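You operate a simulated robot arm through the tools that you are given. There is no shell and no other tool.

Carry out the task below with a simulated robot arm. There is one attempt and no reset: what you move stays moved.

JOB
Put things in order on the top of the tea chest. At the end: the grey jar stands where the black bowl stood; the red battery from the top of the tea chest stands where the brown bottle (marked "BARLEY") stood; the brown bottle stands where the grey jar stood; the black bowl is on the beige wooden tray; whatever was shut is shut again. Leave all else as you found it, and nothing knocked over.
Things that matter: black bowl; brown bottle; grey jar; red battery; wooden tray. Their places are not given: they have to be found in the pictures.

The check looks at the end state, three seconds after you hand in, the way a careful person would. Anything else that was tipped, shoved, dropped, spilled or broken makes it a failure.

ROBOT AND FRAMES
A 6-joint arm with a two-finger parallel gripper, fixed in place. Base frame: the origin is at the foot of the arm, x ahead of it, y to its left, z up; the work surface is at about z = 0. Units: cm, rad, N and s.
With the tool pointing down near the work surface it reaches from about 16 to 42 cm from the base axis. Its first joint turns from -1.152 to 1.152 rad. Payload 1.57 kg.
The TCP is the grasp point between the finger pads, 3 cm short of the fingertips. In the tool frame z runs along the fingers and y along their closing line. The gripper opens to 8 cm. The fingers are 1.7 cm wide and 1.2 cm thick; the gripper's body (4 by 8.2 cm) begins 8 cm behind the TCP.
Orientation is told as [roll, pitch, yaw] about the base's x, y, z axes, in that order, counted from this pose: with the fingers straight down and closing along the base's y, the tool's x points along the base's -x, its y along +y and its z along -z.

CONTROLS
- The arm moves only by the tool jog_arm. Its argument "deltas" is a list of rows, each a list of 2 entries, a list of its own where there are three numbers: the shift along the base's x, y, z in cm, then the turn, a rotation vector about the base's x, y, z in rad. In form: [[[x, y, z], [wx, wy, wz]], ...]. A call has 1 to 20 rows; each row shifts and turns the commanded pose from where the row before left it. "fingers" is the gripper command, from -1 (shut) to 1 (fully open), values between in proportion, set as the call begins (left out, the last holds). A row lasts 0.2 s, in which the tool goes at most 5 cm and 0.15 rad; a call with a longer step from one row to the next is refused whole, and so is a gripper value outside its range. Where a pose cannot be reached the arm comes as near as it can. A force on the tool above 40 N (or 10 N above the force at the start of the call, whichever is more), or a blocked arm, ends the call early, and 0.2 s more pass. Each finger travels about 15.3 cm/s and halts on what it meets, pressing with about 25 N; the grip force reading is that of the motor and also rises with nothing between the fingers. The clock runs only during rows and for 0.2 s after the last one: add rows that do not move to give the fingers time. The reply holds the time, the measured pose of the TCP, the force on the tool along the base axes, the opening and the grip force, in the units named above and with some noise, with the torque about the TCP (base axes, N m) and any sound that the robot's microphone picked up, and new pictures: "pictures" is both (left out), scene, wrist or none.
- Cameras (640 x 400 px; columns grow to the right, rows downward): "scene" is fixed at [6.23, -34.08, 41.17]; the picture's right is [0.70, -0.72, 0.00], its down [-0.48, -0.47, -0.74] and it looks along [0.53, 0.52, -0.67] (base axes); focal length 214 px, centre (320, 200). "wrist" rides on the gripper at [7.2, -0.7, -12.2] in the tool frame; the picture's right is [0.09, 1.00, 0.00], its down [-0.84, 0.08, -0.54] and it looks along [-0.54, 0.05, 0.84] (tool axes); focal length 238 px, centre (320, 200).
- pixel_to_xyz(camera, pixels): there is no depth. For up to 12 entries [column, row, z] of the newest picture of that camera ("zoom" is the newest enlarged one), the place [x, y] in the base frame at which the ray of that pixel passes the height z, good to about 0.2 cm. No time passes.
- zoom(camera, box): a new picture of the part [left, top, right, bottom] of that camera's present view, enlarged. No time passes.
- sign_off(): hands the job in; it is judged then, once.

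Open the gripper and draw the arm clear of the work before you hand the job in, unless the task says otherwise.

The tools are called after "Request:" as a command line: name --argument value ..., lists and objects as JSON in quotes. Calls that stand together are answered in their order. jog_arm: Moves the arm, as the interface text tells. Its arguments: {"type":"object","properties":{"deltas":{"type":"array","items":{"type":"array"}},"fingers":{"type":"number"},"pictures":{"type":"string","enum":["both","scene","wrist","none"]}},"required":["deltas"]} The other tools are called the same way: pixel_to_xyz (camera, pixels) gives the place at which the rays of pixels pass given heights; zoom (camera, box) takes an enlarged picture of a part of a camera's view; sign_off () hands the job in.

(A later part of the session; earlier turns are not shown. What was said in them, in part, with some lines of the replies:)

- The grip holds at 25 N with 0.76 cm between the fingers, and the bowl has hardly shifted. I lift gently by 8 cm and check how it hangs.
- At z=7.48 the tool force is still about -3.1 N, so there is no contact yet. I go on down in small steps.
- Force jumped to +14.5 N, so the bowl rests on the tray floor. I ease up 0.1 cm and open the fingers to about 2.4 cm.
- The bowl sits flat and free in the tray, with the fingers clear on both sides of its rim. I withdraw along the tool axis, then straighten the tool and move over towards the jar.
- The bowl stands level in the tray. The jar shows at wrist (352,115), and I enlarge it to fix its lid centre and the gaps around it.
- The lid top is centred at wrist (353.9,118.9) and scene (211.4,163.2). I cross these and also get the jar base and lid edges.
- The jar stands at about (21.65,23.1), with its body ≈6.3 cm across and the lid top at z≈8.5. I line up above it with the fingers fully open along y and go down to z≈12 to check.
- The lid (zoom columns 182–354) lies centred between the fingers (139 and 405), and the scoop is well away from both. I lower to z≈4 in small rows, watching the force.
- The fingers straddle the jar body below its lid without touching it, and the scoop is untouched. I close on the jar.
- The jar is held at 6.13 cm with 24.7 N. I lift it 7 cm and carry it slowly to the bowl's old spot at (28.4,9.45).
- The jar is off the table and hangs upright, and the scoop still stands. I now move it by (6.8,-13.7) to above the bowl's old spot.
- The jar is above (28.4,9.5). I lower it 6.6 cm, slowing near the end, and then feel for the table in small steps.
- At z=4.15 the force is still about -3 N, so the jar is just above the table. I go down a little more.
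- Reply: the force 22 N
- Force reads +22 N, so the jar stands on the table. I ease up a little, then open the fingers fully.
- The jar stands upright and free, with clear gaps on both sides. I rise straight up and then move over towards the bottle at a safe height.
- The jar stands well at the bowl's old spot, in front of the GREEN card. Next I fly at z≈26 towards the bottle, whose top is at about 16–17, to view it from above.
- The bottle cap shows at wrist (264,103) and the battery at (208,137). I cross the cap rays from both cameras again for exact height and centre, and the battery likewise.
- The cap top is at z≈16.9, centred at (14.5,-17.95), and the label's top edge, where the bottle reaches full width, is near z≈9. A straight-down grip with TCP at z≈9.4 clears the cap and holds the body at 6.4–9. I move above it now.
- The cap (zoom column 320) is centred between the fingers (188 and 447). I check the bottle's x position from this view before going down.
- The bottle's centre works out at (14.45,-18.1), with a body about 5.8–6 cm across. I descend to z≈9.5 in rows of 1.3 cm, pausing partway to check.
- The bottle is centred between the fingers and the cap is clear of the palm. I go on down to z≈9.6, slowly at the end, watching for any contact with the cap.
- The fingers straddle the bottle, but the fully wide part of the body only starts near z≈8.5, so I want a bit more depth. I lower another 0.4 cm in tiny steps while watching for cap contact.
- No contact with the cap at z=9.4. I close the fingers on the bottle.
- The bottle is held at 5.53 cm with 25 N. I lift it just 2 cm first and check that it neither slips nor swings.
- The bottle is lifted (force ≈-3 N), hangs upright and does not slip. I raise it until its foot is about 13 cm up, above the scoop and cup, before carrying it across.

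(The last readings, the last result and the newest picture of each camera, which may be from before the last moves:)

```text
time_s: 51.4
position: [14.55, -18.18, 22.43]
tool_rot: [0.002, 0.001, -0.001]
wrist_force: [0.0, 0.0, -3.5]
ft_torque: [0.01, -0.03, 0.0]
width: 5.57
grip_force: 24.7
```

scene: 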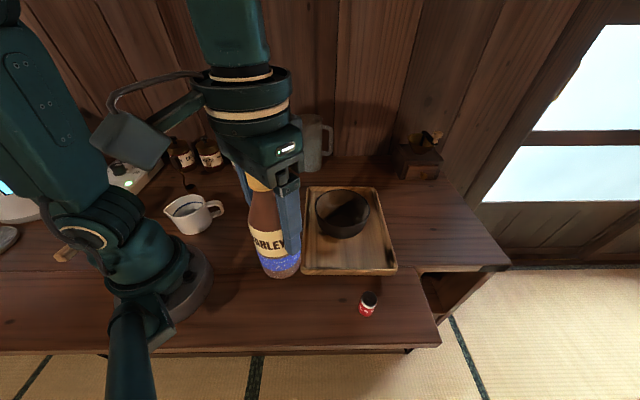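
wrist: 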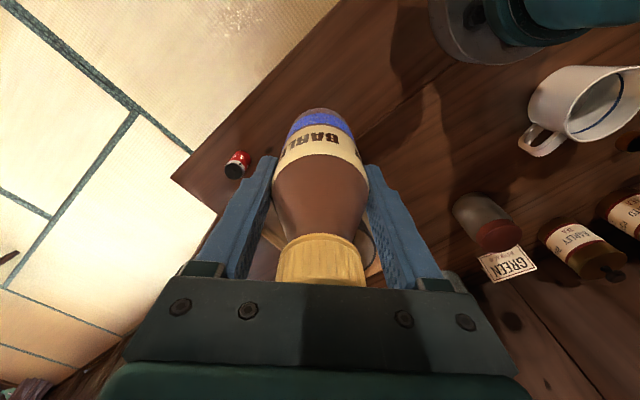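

The bottle is steady in the grip at z=22.4. I carry it along an arc away from the arm's base, over the bowl and jar with plenty of height.

Request:
jog_arm --deltas '[[[0.4, 0.4, 0], [0, 0, 0]], [[0.8, 0.8, 0], [0, 0, 0]], [[1.2, 1.2, 0], [0, 0, 0]], [[1.4, 1.4, 0], [0, 0, 0]], [[1.4, 1.5, 0], [0, 0, 0]], [[1.4, 1.5, 0], [0, 0, 0]], [[1.3, 1.6, 0], [0, 0, 0]], [[1.0, 1.8, 0], [0, 0, 0]], [[0.8, 1.9, 0], [0, 0, 0]], [[0.6, 1.9, 0], [0, 0, 0]], [[0.5, 1.9, 0], [0, 0, 0]], [[0.3, 1.9, 0], [0, 0, 0]], [[0.2, 1.9, 0], [0, 0, 0]], [[0.0, 1.9, 0], [0, 0, 0]], [[0, 1.5, 0], [0, 0, 0]], [[0, 0.8, 0], [0, 0, 0]], [[0, 0, 0], [0, 0, 0]]]' --fingers -1 --pictures "both"

```text
time_s: 55.0
position: [25.86, 5.86, 22.34]
tool_rot: [0.002, 0.001, 0.0]
wrist_force: [-0.2, -0.1, -3.6]
ft_torque: [0.01, 0.0, -0.03]
width: 5.56
grip_force: 24.8
```

scene: 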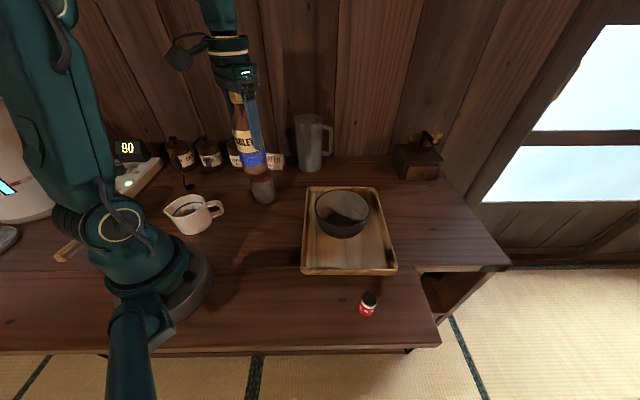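
wrist: 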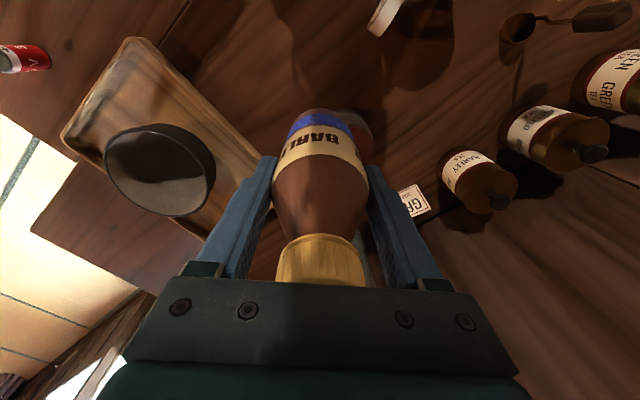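

The bottle is above the bench with nothing touched. I carry it on to the jar's old spot at (21.65,23.1).

Request:
jog_arm --deltas '[[[-0.1, 0.7, 0], [0, 0, 0]], [[-0.3, 1.4, 0], [0, 0, 0]], [[-0.4, 1.8, 0], [0, 0, 0]], [[-0.5, 1.9, 0], [0, 0, 0]], [[-0.5, 1.9, 0], [0, 0, 0]], [[-0.5, 1.9, 0], [0, 0, 0]], [[-0.5, 1.9, 0], [0, 0, 0]], [[-0.5, 1.9, 0], [0, 0, 0]], [[-0.4, 1.8, 0], [0, 0, 0]], [[-0.3, 1.4, 0], [0, 0, 0]], [[-0.2, 0.7, 0], [0, 0, 0]], [[0, 0, 0], [0, 0, 0]], [[0, 0, 0], [0, 0, 0]]]' --fingers -1 --pictures "both"

Request:
zoom --camera "scene" --box '[130, 70, 290, 215]'

```text
time_s: 57.8
position: [21.59, 23.07, 22.29]
tool_rot: [0.003, 0.0, 0.001]
wrist_force: [0.4, -0.5, -3.0]
ft_torque: [0.04, -0.02, 0.0]
width: 5.53
grip_force: 25.0
```

scene: 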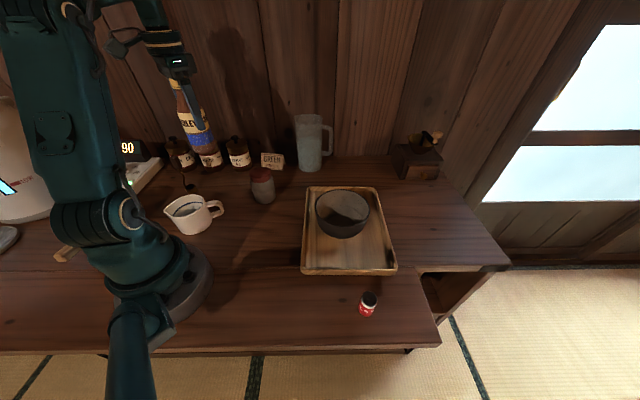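
wrist: 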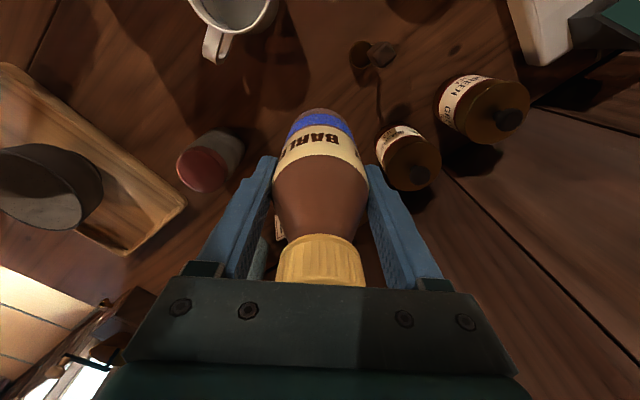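

```text
2.76 times, centred on (210, 142) of scene
```

zoom: 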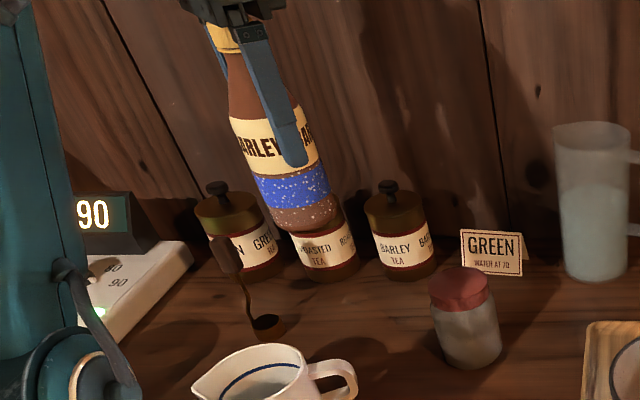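

The bottle is above the jar's old spot, with the scoop about 6–7 cm to the side. I lower 11.8 cm, slowing at the end.

Request:
jog_arm --deltas '[[[0, 0, -0.5], [0, 0, 0]], [[0, 0, -1.0], [0, 0, 0]], [[0, 0, -1.3], [0, 0, 0]], [[0, 0, -1.3], [0, 0, 0]], [[0, 0, -1.3], [0, 0, 0]], [[0, 0, -1.3], [0, 0, 0]], [[0, 0, -1.3], [0, 0, 0]], [[0, 0, -1.3], [0, 0, 0]], [[0, 0, -1.0], [0, 0, 0]], [[0, 0, -0.7], [0, 0, 0]], [[0, 0, -0.5], [0, 0, 0]], [[0, 0, -0.3], [0, 0, 0]], [[0, 0, 0], [0, 0, 0]]]' --fingers -1 --pictures "both"

Request:
zoom --camera "scene" --box '[130, 90, 290, 215]'

```text
time_s: 60.6
position: [21.57, 23.1, 10.68]
tool_rot: [0.001, 0.0, 0.0]
wrist_force: [-0.1, -0.2, -3.2]
ft_torque: [0.0, 0.01, 0.0]
width: 5.55
grip_force: 24.9
```

scene: 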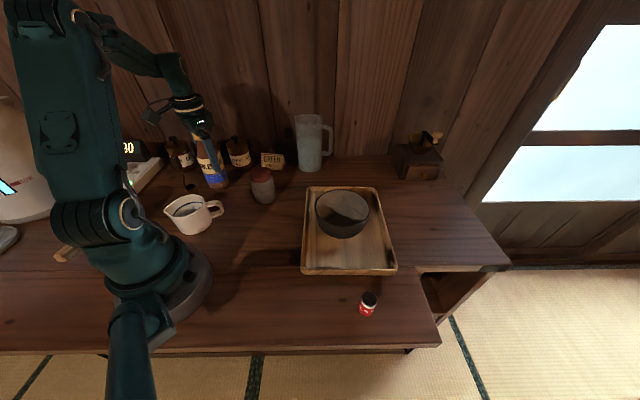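
wrist: 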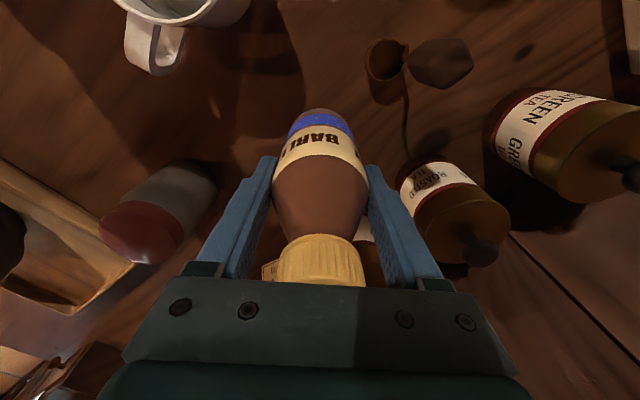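

```text
3.20 times, centred on (210, 152) of scene
```

zoom: 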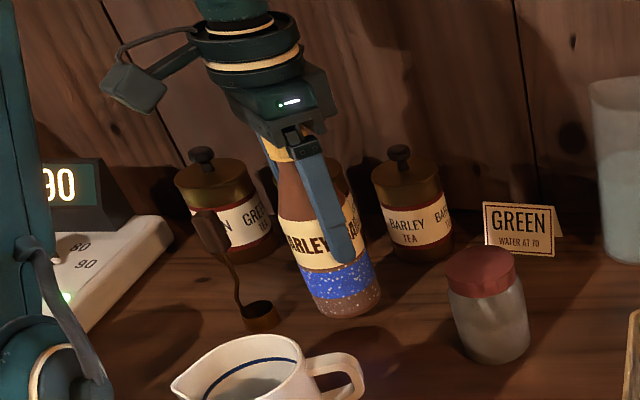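

The bottle is about 1.2 cm above the table and clear of everything. I lower it gently the rest of the way, in two checks.

Request:
jog_arm --deltas '[[[0, 0, -0.3], [0, 0, 0]], [[0, 0, -0.3], [0, 0, 0]], [[0, 0, -0.25], [0, 0, 0]], [[0, 0, -0.15], [0, 0, 0]], [[0, 0, 0], [0, 0, 0]]]' --fingers -1 --pictures "none"

Request:
jog_arm --deltas '[[[0, 0, -0.1], [0, 0, 0]], [[0, 0, -0.08], [0, 0, 0]], [[0, 0, 0], [0, 0, 0]]]' --fingers -1 --pictures "none"

```text
time_s: 61.8
position: [21.7, 23.13, 9.54]
tool_rot: [0.001, 0.0, 0.001]
wrist_force: [-0.3, 1.0, -4.1]
ft_torque: [-0.03, 0.03, -0.01]
width: 5.56
grip_force: 24.8
```

```text
time_s: 62.6
position: [21.64, 23.17, 9.36]
tool_rot: [0.002, -0.002, -0.001]
wrist_force: [-0.3, -1.5, 6.6]
ft_torque: [-0.33, 0.15, 0.0]
width: 5.55
grip_force: 25.5
```

Force turned to +6.6 N, so the bottle stands on the table. I open the fingers and check that it stands by itself.

Request:
jog_arm --deltas '[[[0, 0, 0], [0, 0, 0]], [[0, 0, 0], [0, 0, 0]], [[0, 0, 0], [0, 0, 0]]]' --fingers 1 --pictures "both"

Request:
zoom --camera "wrist" --box '[190, 60, 450, 290]'

Request:
zoom --camera "scene" --box '[130, 90, 290, 215]'

```text
time_s: 63.4
position: [21.59, 23.1, 9.31]
tool_rot: [0.002, 0.002, -0.001]
wrist_force: [-0.1, 0.0, -0.1]
ft_torque: [-0.01, 0.04, -0.02]
width: 8.0
grip_force: 0.0
```

scene: 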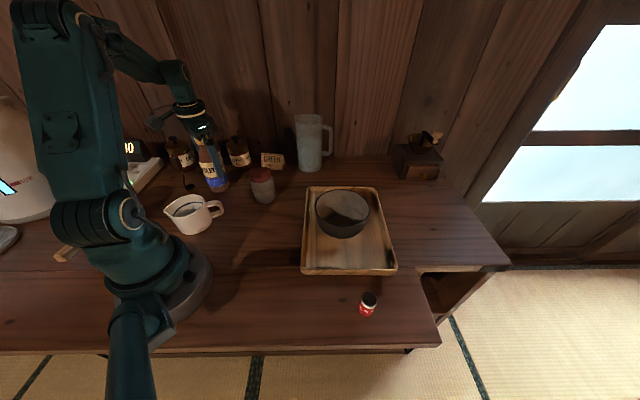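
wrist: 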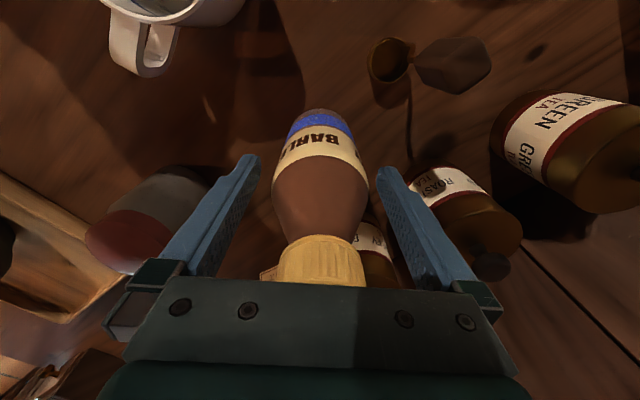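

```text
1.74 times, centred on (320, 175) of wrist
```

zoom: 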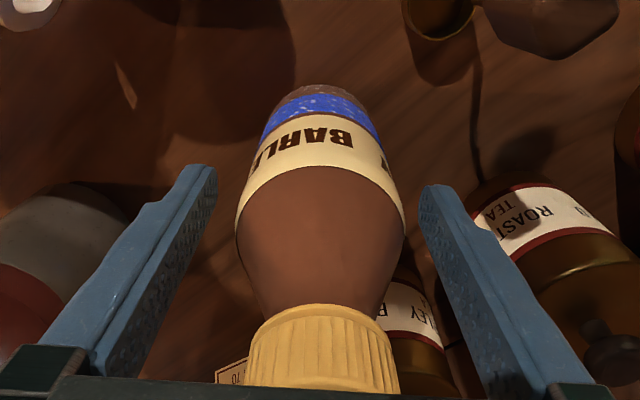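

```text
3.20 times, centred on (210, 152) of scene
```

zoom: 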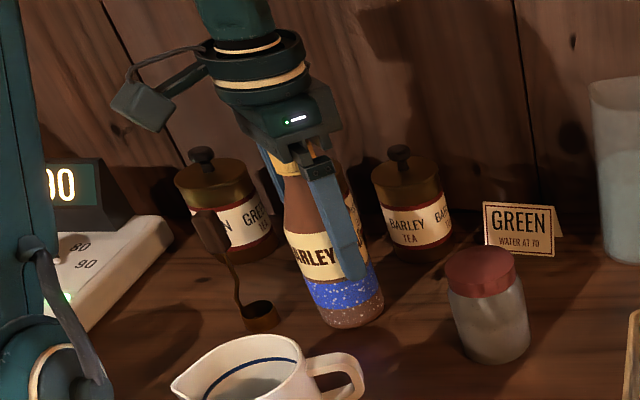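

The bottle stands upright on the jar's old spot with the fingers free. I rise straight up well above the cap before moving sideways.

Request:
jog_arm --deltas '[[[0, 0, 1.0], [0, 0, 0]], [[0, 0, 1.5], [0, 0, 0]], [[0, 0, 2.0], [0, 0, 0]], [[0, 0, 2.0], [0, 0, 0]], [[0, 0, 2.0], [0, 0, 0]], [[0, 0, 2.0], [0, 0, 0]], [[0, 0, 2.0], [0, 0, 0]], [[0, 0, 2.0], [0, 0, 0]], [[0, 0, 1.5], [0, 0, 0]], [[0, 0, 0], [0, 0, 0]]]' --fingers 1 --pictures "both"

Request:
zoom --camera "scene" --box '[130, 110, 320, 225]'

```text
time_s: 65.6
position: [21.64, 23.11, 25.32]
tool_rot: [0.003, 0.002, -0.001]
wrist_force: [-0.3, 0.3, -0.1]
ft_torque: [-0.02, -0.01, -0.01]
width: 8.02
grip_force: 0.0
```

scene: 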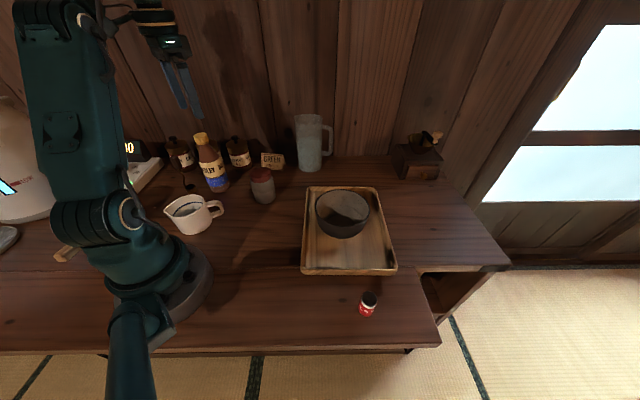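
wrist: 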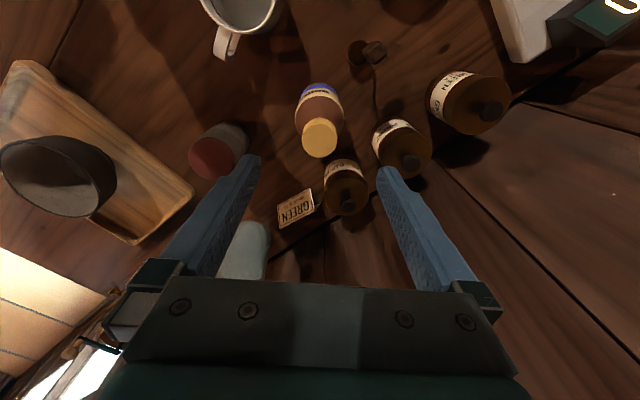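

```text
3.37 times, centred on (225, 168) of scene
```

zoom: 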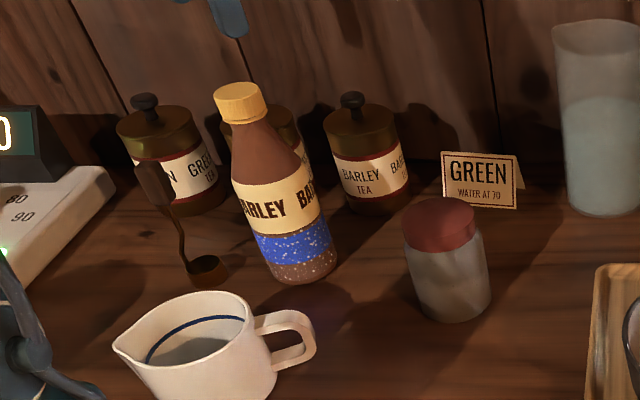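

The bottle, jar and scoop all stand properly. I fly back along the arc at z≈25 towards the battery at about (23,-29).

Request:
jog_arm --deltas '[[[0.4, -1.6, 0], [0, 0, 0]], [[0.65, -2.7, 0], [0, 0, 0]], [[0.65, -2.7, 0], [0, 0, 0]], [[0.65, -2.7, 0], [0, 0, 0]], [[0.65, -2.7, 0], [0, 0, 0]], [[0.65, -2.7, 0], [0, 0, 0]], [[0.65, -2.7, 0], [0, 0, 0]], [[0.2, -2.6, 0], [0, 0, 0]], [[0.2, -2.6, 0], [0, 0, 0]], [[0.2, -2.6, 0], [0, 0, 0]], [[0.1, -2.6, 0], [0, 0, 0]], [[0, -2.6, 0], [0, 0, 0]], [[-0.5, -2.7, 0], [0, 0, 0]], [[-0.7, -2.7, 0], [0, 0, 0]], [[-0.8, -2.7, -0.8], [0, 0, 0]], [[-0.8, -2.7, -0.8], [0, 0, 0]], [[-0.8, -2.7, -0.8], [0, 0, 0]], [[-0.6, -2.5, -0.8], [0, 0, 0]], [[-0.4, -1.5, -0.6], [0, 0, 0]], [[0, 0, 0], [0, 0, 0]]]' --fingers 1 --pictures "both"

Request:
zoom --camera "wrist" --box '[200, 30, 440, 180]'

```text
time_s: 69.8
position: [22.06, -25.19, 21.66]
tool_rot: [0.001, 0.0, 0.0]
wrist_force: [0.1, -0.1, -0.6]
ft_torque: [0.04, 0.01, 0.02]
width: 8.01
grip_force: 0.1
```

scene: 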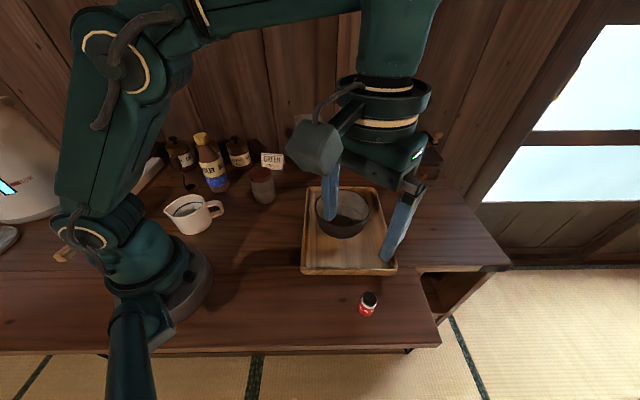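
wrist: 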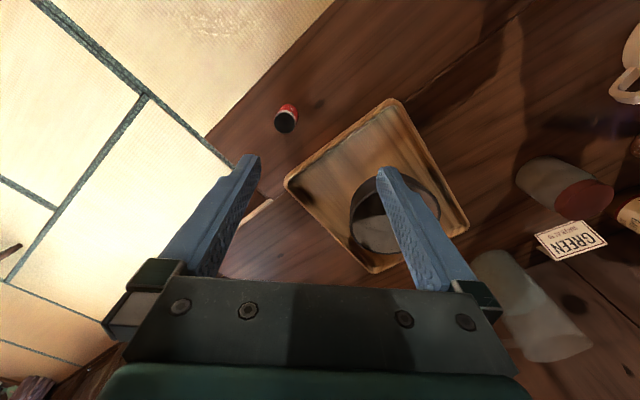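

```text
2.67 times, centred on (320, 105) of wrist
```

zoom: 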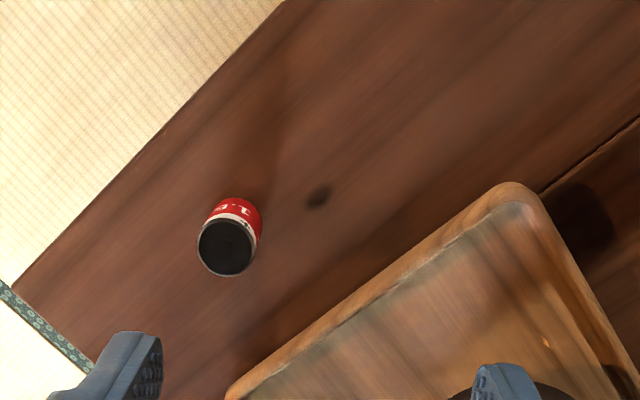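

The battery top is at wrist (284.8,122.6) and scene (369.5,298.3). I cross these rays.

Request:
pixel_to_xyz --camera "wrist" --pixels '[[284.8, 122.6, 4], [284.8, 122.6, 5], [284.8, 122.6, 5.5], [284.8, 122.6, 6], [273.9, 121.5, 5], [295.5, 121, 5], [288.5, 104.5, 0]]'

Request:
pixel_to_xyz --camera "scene" --pixels '[[369.5, 298.3, 4], [369.5, 298.3, 5], [369.5, 298.3, 5.5], [369.5, 298.3, 6], [366, 316, 0], [359.5, 311, 0], [374, 313, 0]]'

```text
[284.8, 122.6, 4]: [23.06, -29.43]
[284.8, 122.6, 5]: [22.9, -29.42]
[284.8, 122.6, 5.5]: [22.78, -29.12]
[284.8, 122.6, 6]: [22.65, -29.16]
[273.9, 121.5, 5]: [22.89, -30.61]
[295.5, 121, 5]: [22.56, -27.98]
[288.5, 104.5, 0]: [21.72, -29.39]
```

```text
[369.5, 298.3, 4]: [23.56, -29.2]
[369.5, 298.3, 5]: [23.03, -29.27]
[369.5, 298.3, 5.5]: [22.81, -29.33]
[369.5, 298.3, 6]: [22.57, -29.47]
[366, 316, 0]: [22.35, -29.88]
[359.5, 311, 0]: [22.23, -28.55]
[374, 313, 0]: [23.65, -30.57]
```

The battery stands at (22.9,-29.3), about 2.6 cm across with its top at z≈5.3. I move above it with the fingers open to 5 cm and descend to z≈11.

Request:
jog_arm --deltas '[[[0.42, -2.05, -0.5], [0, 0, 0]], [[0.42, -2.05, -1.0], [0, 0, 0]], [[0, 0, -1.8], [0, 0, 0]], [[0, 0, -1.8], [0, 0, 0]], [[0, 0, -1.8], [0, 0, 0]], [[0, 0, -1.8], [0, 0, 0]], [[0, 0, -1.5], [0, 0, 0]], [[0, 0, 0], [0, 0, 0]], [[0, 0, 0], [0, 0, 0]]]' --fingers 0.25 --pictures "both"

Request:
zoom --camera "wrist" --box '[200, 60, 440, 220]'

Request:
zoom --camera "scene" --box '[290, 200, 450, 330]'

```text
time_s: 71.8
position: [22.67, -28.98, 11.21]
tool_rot: [0.001, 0.0, 0.0]
wrist_force: [0.1, 0.7, 0.8]
ft_torque: [0.0, 0.0, 0.02]
width: 4.99
grip_force: 0.0
out of reach, approached as far as the arm can: row 2
```

scene: 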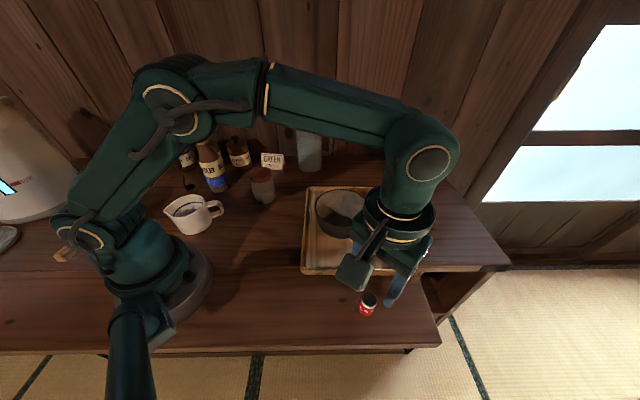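
wrist: 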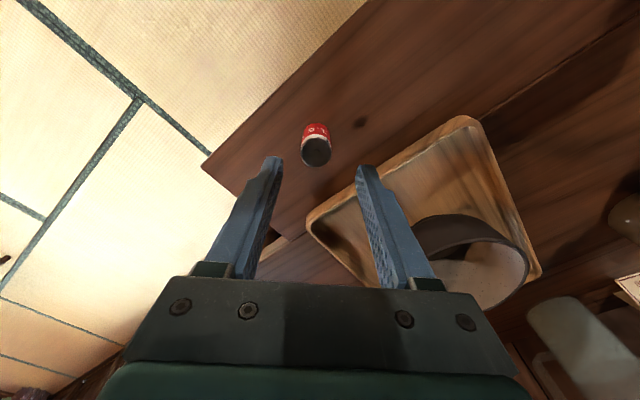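

```text
2.50 times, centred on (320, 140) of wrist
```

zoom: 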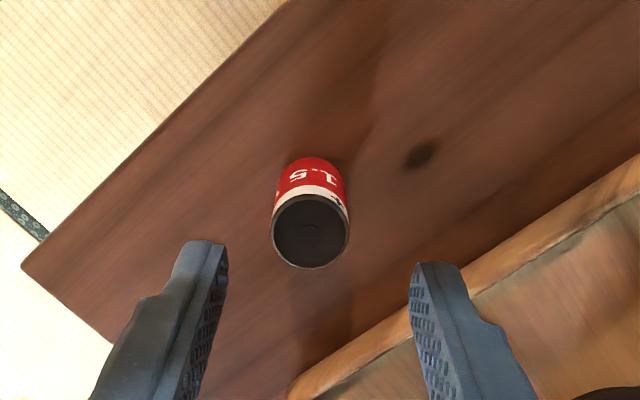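

```text
3.08 times, centred on (370, 265) of scene
```

zoom: 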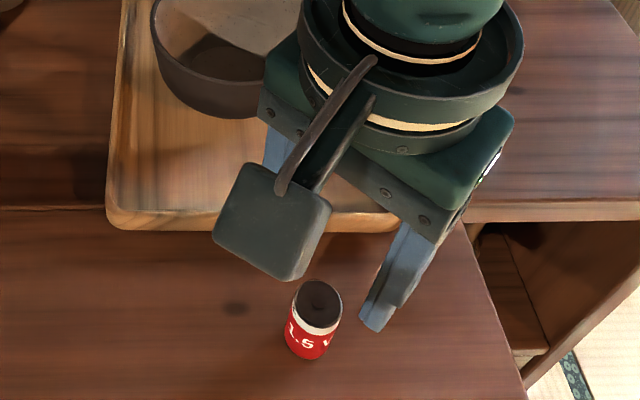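

The arm came down at (22.67,-28.98), a little short of the commanded spot. I recheck the battery top from this view at wrist (316.4,152.8).

Request:
pixel_to_xyz --camera "wrist" --pixels '[[316.4, 152.8, 5], [316.4, 152.8, 5.5], [301, 150, 5.3], [332, 151, 5.3], [317, 123.5, 0]]'

```text
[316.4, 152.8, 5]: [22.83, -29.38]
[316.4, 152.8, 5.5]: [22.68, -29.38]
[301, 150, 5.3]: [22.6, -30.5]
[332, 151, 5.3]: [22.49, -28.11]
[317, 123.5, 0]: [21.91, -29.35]
```

The battery centre is (22.9,-29.35), so I shift by (0.2,-0.35) while descending partway, then check the measured position.

Request:
jog_arm --deltas '[[[0, 0, -1.2], [0, 0, 0]], [[0.1, -0.15, -0.9], [0, 0, 0]], [[0.1, -0.2, -0.5], [0, 0, 0]], [[0, 0, 0], [0, 0, 0]]]' --fingers 0.25 --pictures "wrist"

Request:
zoom --camera "wrist" --box '[200, 60, 440, 220]'

```text
time_s: 72.8
position: [23.03, -29.42, 8.59]
tool_rot: [0.002, 0.0, 0.0]
wrist_force: [0.2, 0.3, -0.1]
ft_torque: [0.03, -0.03, -0.01]
width: 5.01
grip_force: 0.0
```

wrist: 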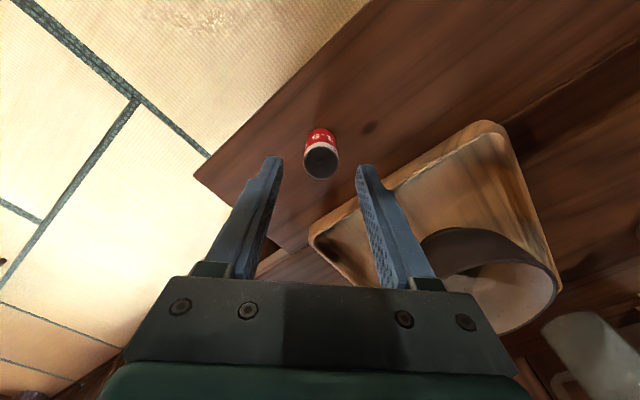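

```text
2.50 times, centred on (320, 140) of wrist
```

zoom: 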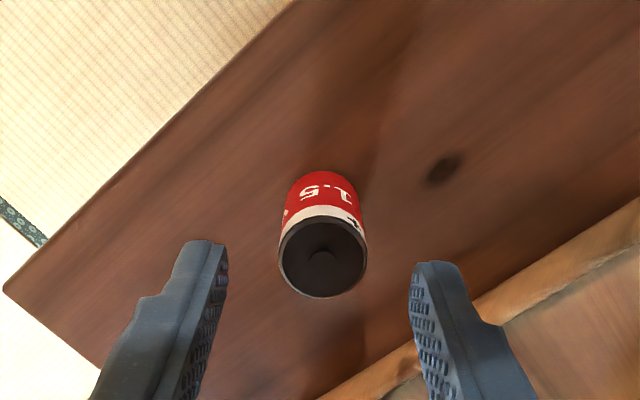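

The battery (zoom column 323) is centred between the fingertips (228 and 410). I lower to z≈4.

Request:
jog_arm --deltas '[[[-0.08, 0, -1.0], [0, 0, 0]], [[0, 0, -1.0], [0, 0, 0]], [[0, 0, -1.0], [0, 0, 0]], [[0, 0, -0.8], [0, 0, 0]], [[0, 0, -0.5], [0, 0, 0]], [[0, 0, -0.2], [0, 0, 0]], [[0, 0, 0], [0, 0, 0]]]' --fingers 0.25 --pictures "both"

Request:
zoom --camera "wrist" --box '[200, 80, 440, 260]'

```text
time_s: 74.4
position: [22.84, -29.37, 4.15]
tool_rot: [0.001, -0.001, 0.0]
wrist_force: [0.1, -0.1, 0.2]
ft_torque: [0.0, 0.02, -0.02]
width: 4.99
grip_force: 0.1
```

scene: 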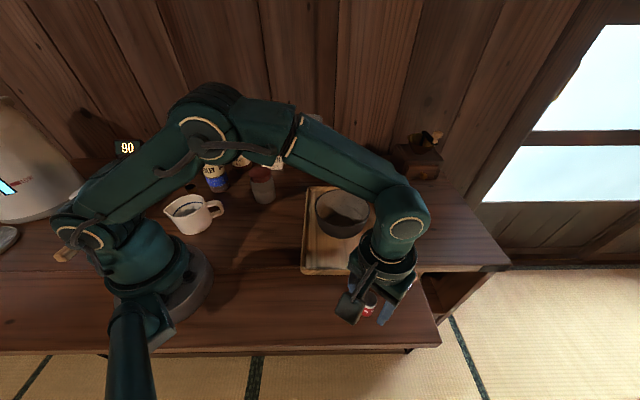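
wrist: 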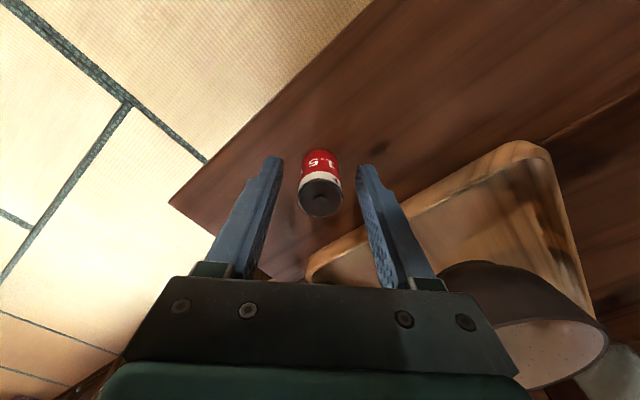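

```text
2.22 times, centred on (320, 170) of wrist
```

zoom: 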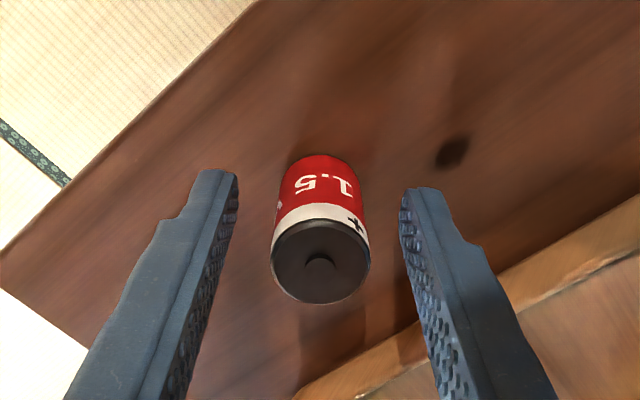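

The battery lies midway between the fingers, at z=4.15 with no contact. I close on it.

Request:
jog_arm --deltas '[[[0, 0, 0], [0, 0, 0]], [[0, 0, 0], [0, 0, 0]], [[0, 0, 0], [0, 0, 0]], [[0, 0, 0], [0, 0, 0]]]' --fingers -1 --pictures "wrist"

Request:
zoom --camera "wrist" --box '[200, 80, 440, 260]'

```text
time_s: 75.4
position: [22.69, -29.34, 4.23]
tool_rot: [0.001, 0.0, -0.001]
wrist_force: [1.0, 0.4, 0.6]
ft_torque: [0.02, -0.01, 0.01]
width: 2.47
grip_force: 25.1
```

wrist: 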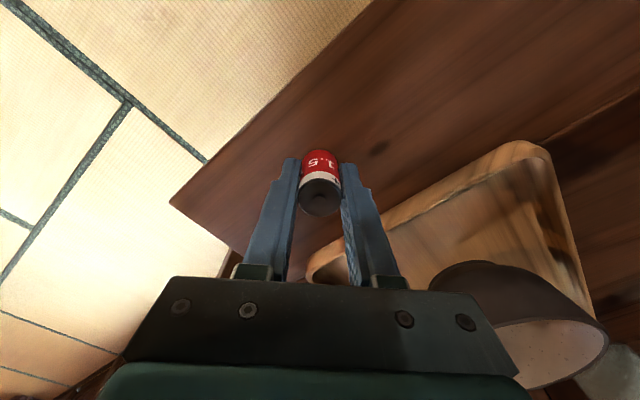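

```text
2.22 times, centred on (320, 170) of wrist
```

zoom: 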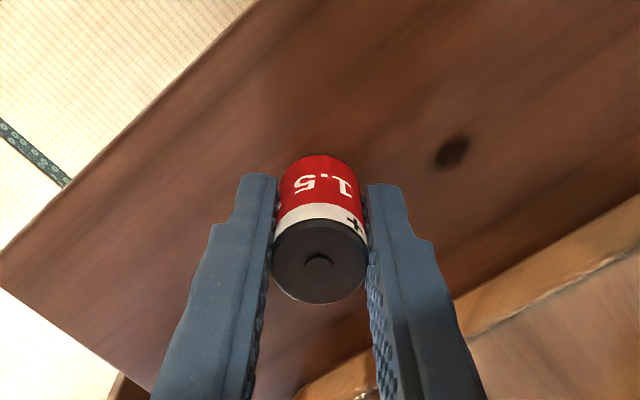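

The battery is held at 2.47 cm with 25 N. I lift it 4.5 cm and check.

Request:
jog_arm --deltas '[[[0, 0, 0.4], [0, 0, 0]], [[0, 0, 0.8], [0, 0, 0]], [[0, 0, 1.0], [0, 0, 0]], [[0, 0, 1.0], [0, 0, 0]], [[0, 0, 0.8], [0, 0, 0]], [[0, 0, 0.5], [0, 0, 0]], [[0, 0, 0], [0, 0, 0]]]' --fingers -1 --pictures "both"

Request:
zoom --camera "wrist" --box '[200, 80, 440, 260]'

```text
time_s: 77.0
position: [22.85, -29.47, 8.52]
tool_rot: [0.002, 0.001, 0.0]
wrist_force: [0.1, -0.9, -1.6]
ft_torque: [0.0, -0.02, 0.01]
width: 2.48
grip_force: 25.1
```

scene: 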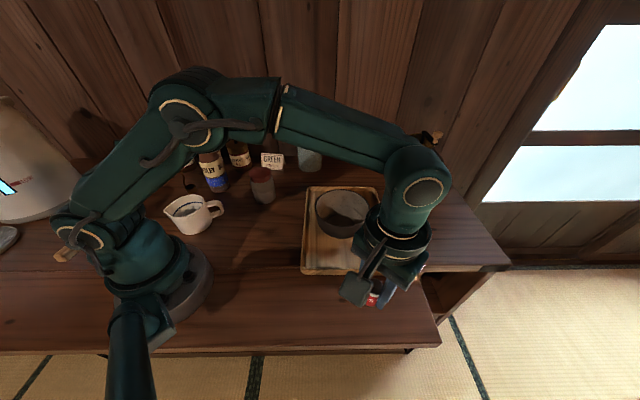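
wrist: 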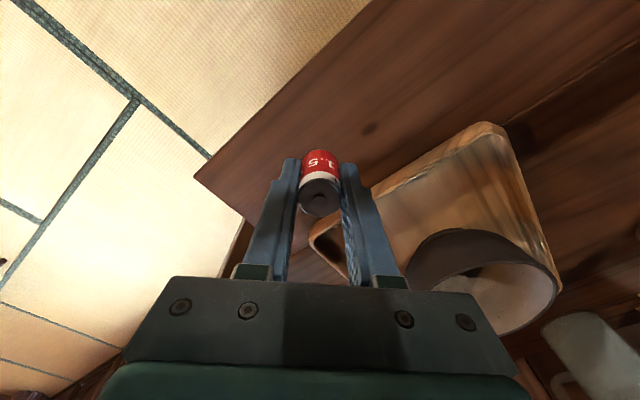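

```text
2.22 times, centred on (320, 170) of wrist
```

zoom: 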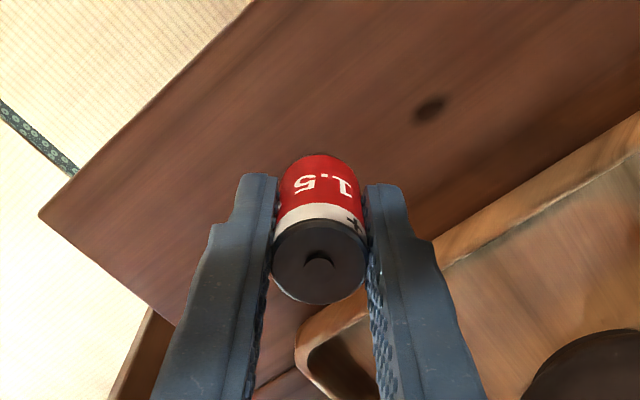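

The battery is lifted and upright in the grip. I carry it in front of the tray to the bottle's old spot at (14.45,-18.1).

Request:
jog_arm --deltas '[[[-0.4, 0.5, 0], [0, 0, 0]], [[-0.8, 1.1, 0], [0, 0, 0]], [[-1.05, 1.4, 0], [0, 0, 0]], [[-1.1, 1.5, 0], [0, 0, 0]], [[-1.1, 1.5, 0], [0, 0, 0]], [[-1.1, 1.5, 0], [0, 0, 0]], [[-1.05, 1.4, 0], [0, 0, 0]], [[-0.9, 1.2, 0], [0, 0, 0]], [[-0.6, 0.8, 0], [0, 0, 0]], [[-0.33, 0.42, 0], [0, 0, 0]], [[0, 0, 0], [0, 0, 0]], [[0, 0, 0], [0, 0, 0]]]' --fingers -1 --pictures "both"

Request:
zoom --camera "scene" --box '[220, 200, 400, 330]'

```text
time_s: 79.6
position: [14.48, -18.1, 8.64]
tool_rot: [0.003, 0.0, 0.001]
wrist_force: [-0.4, 0.2, -0.8]
ft_torque: [-0.03, 0.01, -0.02]
width: 2.49
grip_force: 24.5
```

scene: 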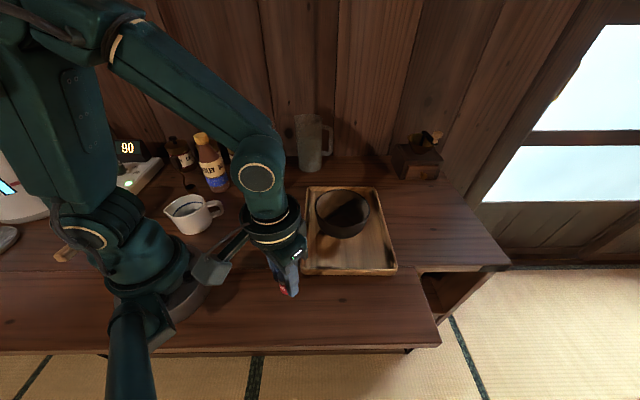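
wrist: 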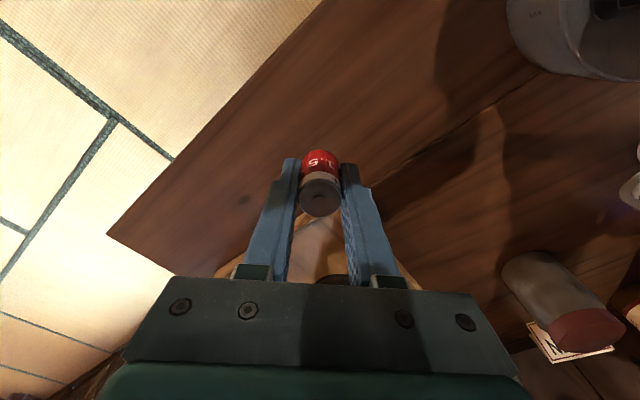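

```text
3.08 times, centred on (310, 265) of scene
```

zoom: 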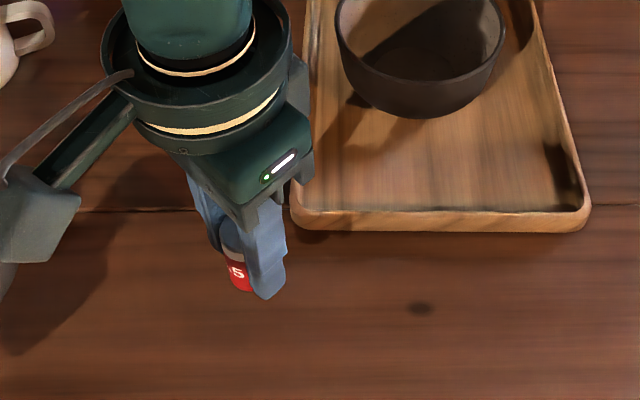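

The battery is above (14.45,-18.1). I lower it 4 cm, then feel for the table.

Request:
jog_arm --deltas '[[[0, 0, -0.5], [0, 0, 0]], [[0, 0, -0.9], [0, 0, 0]], [[0, 0, -1.0], [0, 0, 0]], [[0, 0, -0.8], [0, 0, 0]], [[0, 0, -0.5], [0, 0, 0]], [[0, 0, -0.3], [0, 0, 0]], [[0, 0, 0], [0, 0, 0]]]' --fingers -1 --pictures "none"

Request:
jog_arm --deltas '[[[0, 0, -0.12], [0, 0, 0]], [[0, 0, -0.12], [0, 0, 0]], [[0, 0, 0], [0, 0, 0]]]' --fingers -1 --pictures "none"

```text
time_s: 81.2
position: [14.49, -18.06, 4.66]
tool_rot: [0.002, -0.001, 0.0]
wrist_force: [-0.8, -0.7, -0.1]
ft_torque: [0.04, -0.03, -0.02]
width: 2.49
grip_force: 24.8
```

```text
time_s: 82.0
position: [14.33, -18.05, 4.51]
tool_rot: [0.002, 0.0, 0.0]
wrist_force: [-0.3, -0.2, -0.6]
ft_torque: [-0.02, -0.03, 0.02]
width: 2.5
grip_force: 25.2
```

No contact yet at z≈4.5, so I continue in small steps.

Request:
jog_arm --deltas '[[[0, 0, -0.1], [0, 0, 0]], [[0, 0, -0.1], [0, 0, 0]], [[0, 0, 0], [0, 0, 0]]]' --fingers -1 --pictures "none"

Request:
jog_arm --deltas '[[[0, 0, -0.08], [0, 0, 0]], [[0, 0, 0], [0, 0, 0]]]' --fingers -1 --pictures "none"

```text
time_s: 82.8
position: [14.24, -17.93, 4.23]
tool_rot: [0.003, -0.001, 0.0]
wrist_force: [1.7, -0.1, 0.1]
ft_torque: [-0.01, 0.02, 0.01]
width: 2.5
grip_force: 24.2
```

```text
time_s: 83.4
position: [14.34, -18.17, 4.12]
tool_rot: [0.001, 0.001, 0.0]
wrist_force: [-1.9, 5.8, 25.8]
ft_torque: [0.24, 0.05, 0.0]
width: 2.5
grip_force: 24.9
```

Contact shows at +25.8 N. I ease up slightly and open the fingers to 5 cm.

Request:
jog_arm --deltas '[[[0, 0, 0.07], [0, 0, 0]], [[0, 0, 0], [0, 0, 0]]]' --fingers -1 --pictures "none"

Request:
jog_arm --deltas '[[[0, 0, 0], [0, 0, 0]], [[0, 0, 0], [0, 0, 0]], [[0, 0, 0], [0, 0, 0]]]' --fingers 0.25 --pictures "both"

Request:
zoom --camera "wrist" --box '[200, 80, 440, 260]'

Request:
zoom --camera "scene" --box '[220, 200, 400, 330]'

```text
time_s: 84.0
position: [14.27, -18.11, 3.97]
tool_rot: [-0.001, -0.001, 0.0]
wrist_force: [3.3, 1.0, 6.1]
ft_torque: [0.0, -0.13, 0.0]
width: 2.51
grip_force: 24.6
```

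```text
time_s: 84.8
position: [14.32, -18.07, 4.0]
tool_rot: [0.002, 0.0, -0.001]
wrist_force: [0.2, 0.3, 0.1]
ft_torque: [-0.02, 0.02, 0.01]
width: 5.01
grip_force: 0.2
```

scene: 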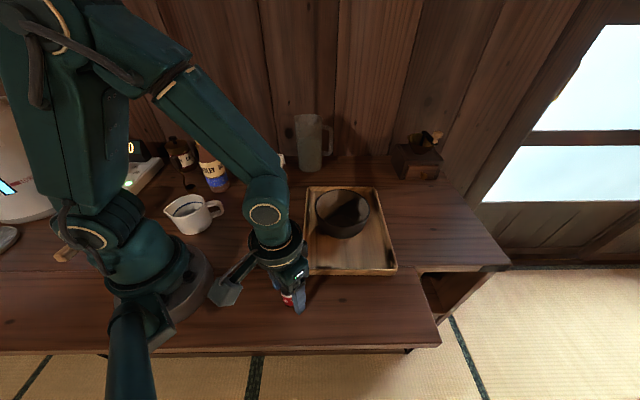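
wrist: 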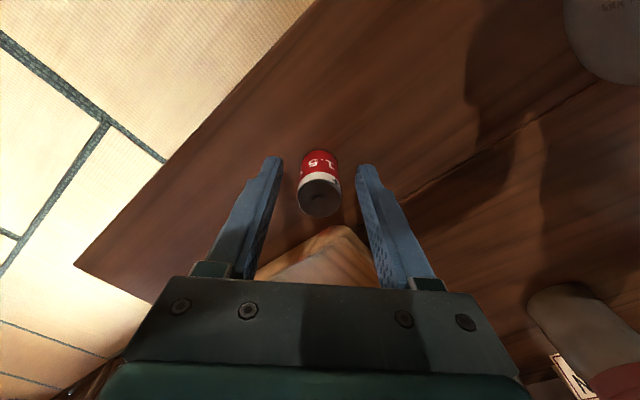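

```text
2.22 times, centred on (320, 170) of wrist
```

zoom: 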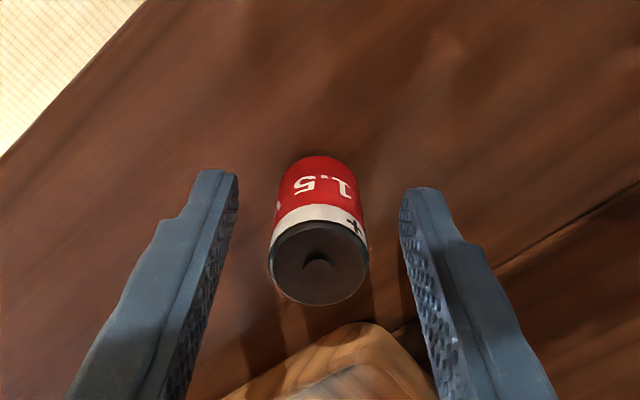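

```text
3.08 times, centred on (310, 265) of scene
```

zoom: 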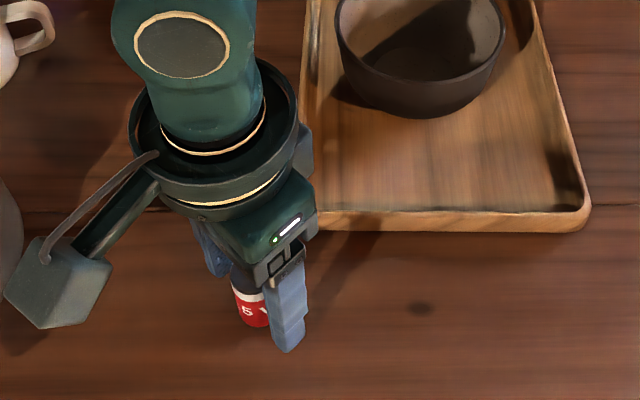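

The battery stands upright between the open fingers. I rise straight up and then view the result.

Request:
jog_arm --deltas '[[[0, 0, 0.8], [0, 0, 0]], [[0, 0, 1.2], [0, 0, 0]], [[0, 0, 1.8], [0, 0, 0]], [[0, 0, 2.0], [0, 0, 0]], [[0, 0, 2.0], [0, 0, 0]], [[0, 0, 2.5], [0, 0, 0]], [[0, 0, 2.5], [0, 0, 0]], [[0, 0, 2.5], [0, 0, 0]], [[0, 0, 2.5], [0, 0, 0]], [[0, 0, 2.0], [0, 0, 0]], [[0, 0, 0], [0, 0, 0]]]' --fingers 0.25 --pictures "both"

Request:
zoom --camera "scene" --box '[220, 200, 400, 330]'

Request:
zoom --camera "wrist" --box '[250, 60, 410, 180]'

```text
time_s: 87.2
position: [14.32, -17.98, 24.07]
tool_rot: [0.001, 0.001, 0.0]
wrist_force: [-0.5, 0.3, -0.3]
ft_torque: [0.0, 0.02, 0.01]
width: 4.99
grip_force: 0.0
```

scene: 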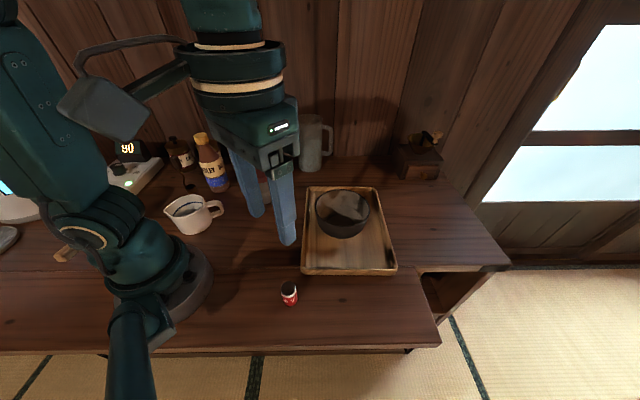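
wrist: 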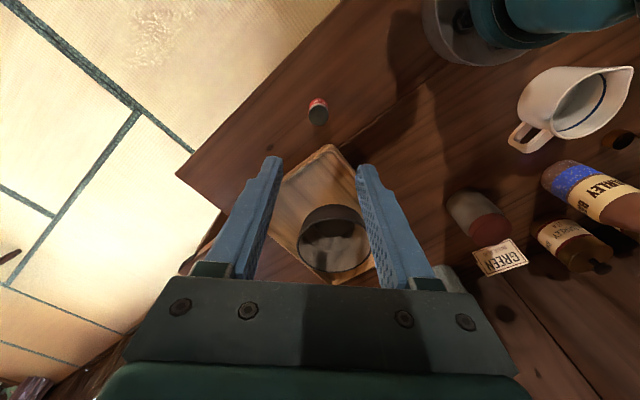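

```text
3.08 times, centred on (310, 265) of scene
```

zoom: 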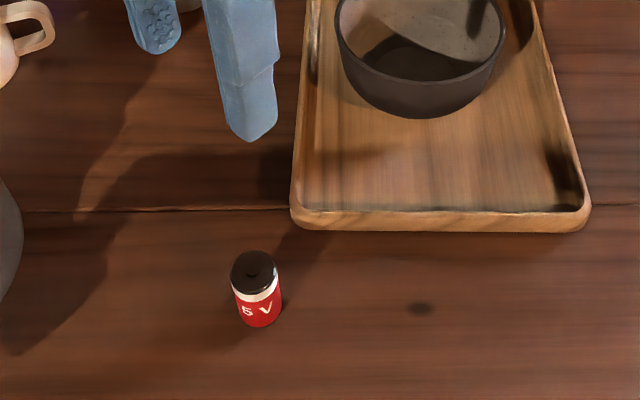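

```text
3.33 times, centred on (330, 120) of wrist
```

zoom: 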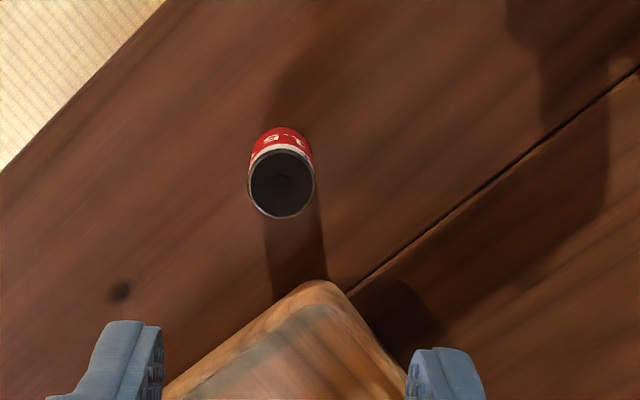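

The battery stands at scene (289,294). I check how near it is to the bottle's old centre at (14.45,-18.1), and also check the jar at wrist (478,215).

Request:
pixel_to_xyz --camera "scene" --pixels '[[288.2, 287.1, 5.3], [291, 304.5, 0], [289.5, 301, 0]]'

Request:
pixel_to_xyz --camera "wrist" --pixels '[[318.9, 115.5, 5.3], [487, 228, 8.5], [318.5, 97, 0]]'

```text
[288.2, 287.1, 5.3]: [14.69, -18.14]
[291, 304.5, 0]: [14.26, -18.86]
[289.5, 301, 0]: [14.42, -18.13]
```

```text
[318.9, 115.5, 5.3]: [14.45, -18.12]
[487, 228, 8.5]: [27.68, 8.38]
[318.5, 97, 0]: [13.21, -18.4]
```

The battery is at (14.5,-18.1), right on the bottle's old spot. I bring the arm back to its starting place, clear of everything, with the fingers open for a last look.

Request:
jog_arm --deltas '[[[1.0, 1.8, 0.2], [0, 0, 0]], [[1.2, 2.2, 0.2], [0, 0, 0]], [[1.2, 2.4, 0.2], [0, 0, 0]], [[1.2, 2.4, 0.2], [0, 0, 0]], [[1.0, 2.4, 0.2], [0, 0, 0]], [[0.9, 2.4, 0.2], [0, 0, 0]], [[0.7, 2.4, 0.2], [0, 0, 0]], [[0.5, 2.4, 0.2], [0, 0, 0]], [[0.3, 2.2, 0], [0, 0, 0]], [[0.2, 1.6, 0], [0, 0, 0]], [[0, 0, 0], [0, 0, 0]], [[0, 0, 0], [0, 0, 0]]]' --fingers 1 --pictures "both"

Request:
zoom --camera "scene" --box '[130, 110, 320, 228]'

Request:
zoom --camera "wrist" --box '[280, 0, 600, 200]'

Request:
zoom --camera "scene" --box '[240, 110, 520, 330]'

```text
time_s: 89.8
position: [22.49, 4.19, 25.56]
tool_rot: [0.0, -0.001, 0.0]
wrist_force: [0.0, 0.2, 0.4]
ft_torque: [0.0, 0.0, 0.0]
width: 8.01
grip_force: 0.1
```

scene: 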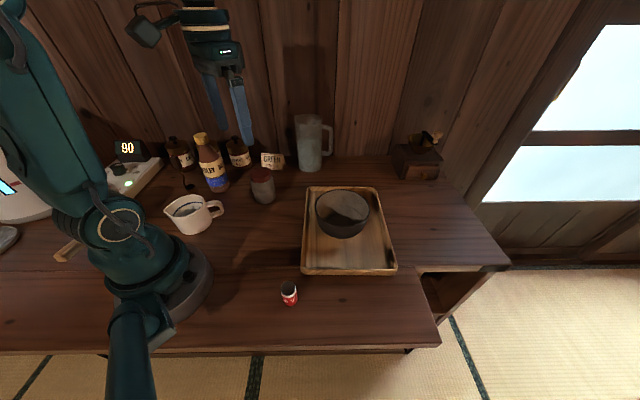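
wrist: 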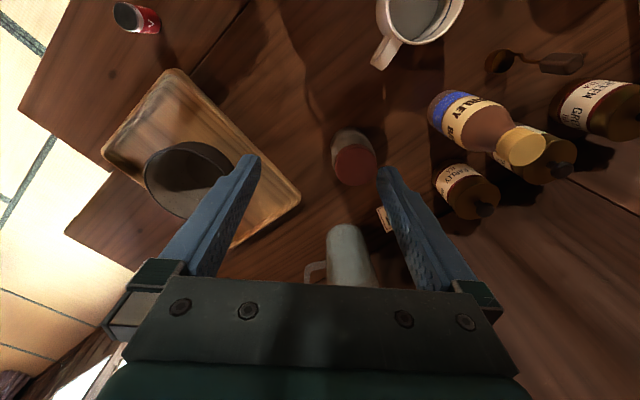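

```text
3.37 times, centred on (225, 169) of scene
```

zoom: 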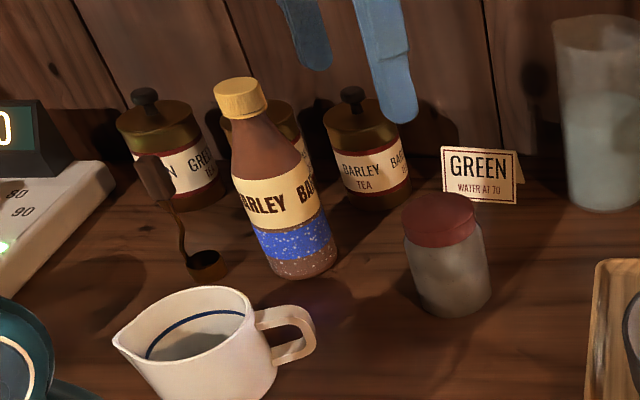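

```text
2.00 times, centred on (440, 100) of wrist
```

zoom: 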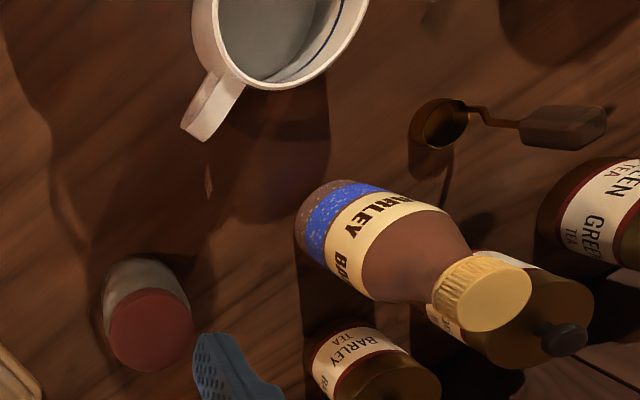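

```text
1.82 times, centred on (380, 220) of scene
```

zoom: 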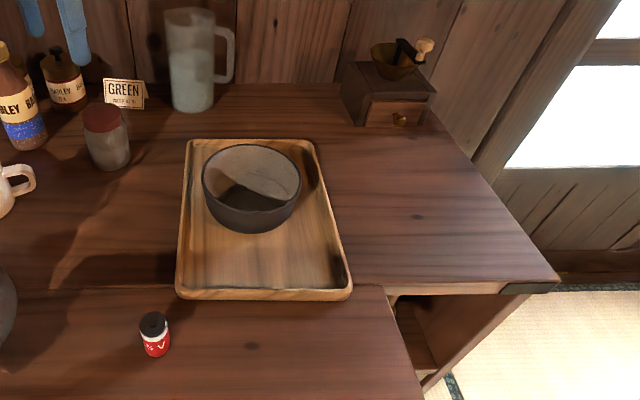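

All the objects stand upright. The tray, cup, scoop, canisters, card, jug and grinder appear where they were at the start. I make one last position check of the jar and bottle before handing in.

Request:
pixel_to_xyz --camera "scene" --pixels '[[260.6, 172.9, 8.5], [200, 139, 16.9], [291, 304, 0]]'

Request:
pixel_to_xyz --camera "wrist" --pixels '[[356, 165, 8.5], [524, 148.5, 16.9], [440, 113, 0]]'

```text
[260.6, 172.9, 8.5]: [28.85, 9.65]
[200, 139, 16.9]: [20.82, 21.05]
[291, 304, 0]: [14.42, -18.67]
```

```text
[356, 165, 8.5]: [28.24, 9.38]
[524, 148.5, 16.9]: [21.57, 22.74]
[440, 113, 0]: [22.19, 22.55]
```

The jar reads about (28.5,9.5), against the bowl's old centre of (28.4,9.45). The bottle is near (21.6,22.9), the battery is at (14.5,-18.1) and the bowl is in the tray. The gripper is open and clear and nothing was opened, so I hand the job in.

Request:
sign_off

```text
The job is handed in.
```

I've put the four things in their places and handed the job in; I haven't seen the check's verdict. My last look showed everything upright.

| Object | Where it is now | Position (x, y) in cm | Target (x, y) in cm |
|---|---|---|---|
| Grey jar | Where the black bowl stood | about (28.5, 9.5) | (28.4, 9.45) |
| Brown bottle | Where the grey jar stood | about (21.6, 22.9) | (21.65, 23.1) |
| Red battery | Where the brown bottle stood | about (14.5, -18.1) | (14.45, -18.1) |
| Black bowl | Level on the wooden tray, clear of its edges | about (34.3, -14) | anywhere on the tray |

Positions are estimates from the camera pictures, apart from the bowl's, which comes from the arm's position when I set it down.

I opened nothing, so there was nothing to shut again. The tray, cup, scoop, canisters, card, jug and grinder all looked the same as at the start. The gripper is open and the arm is back near its starting position, clear of the work.
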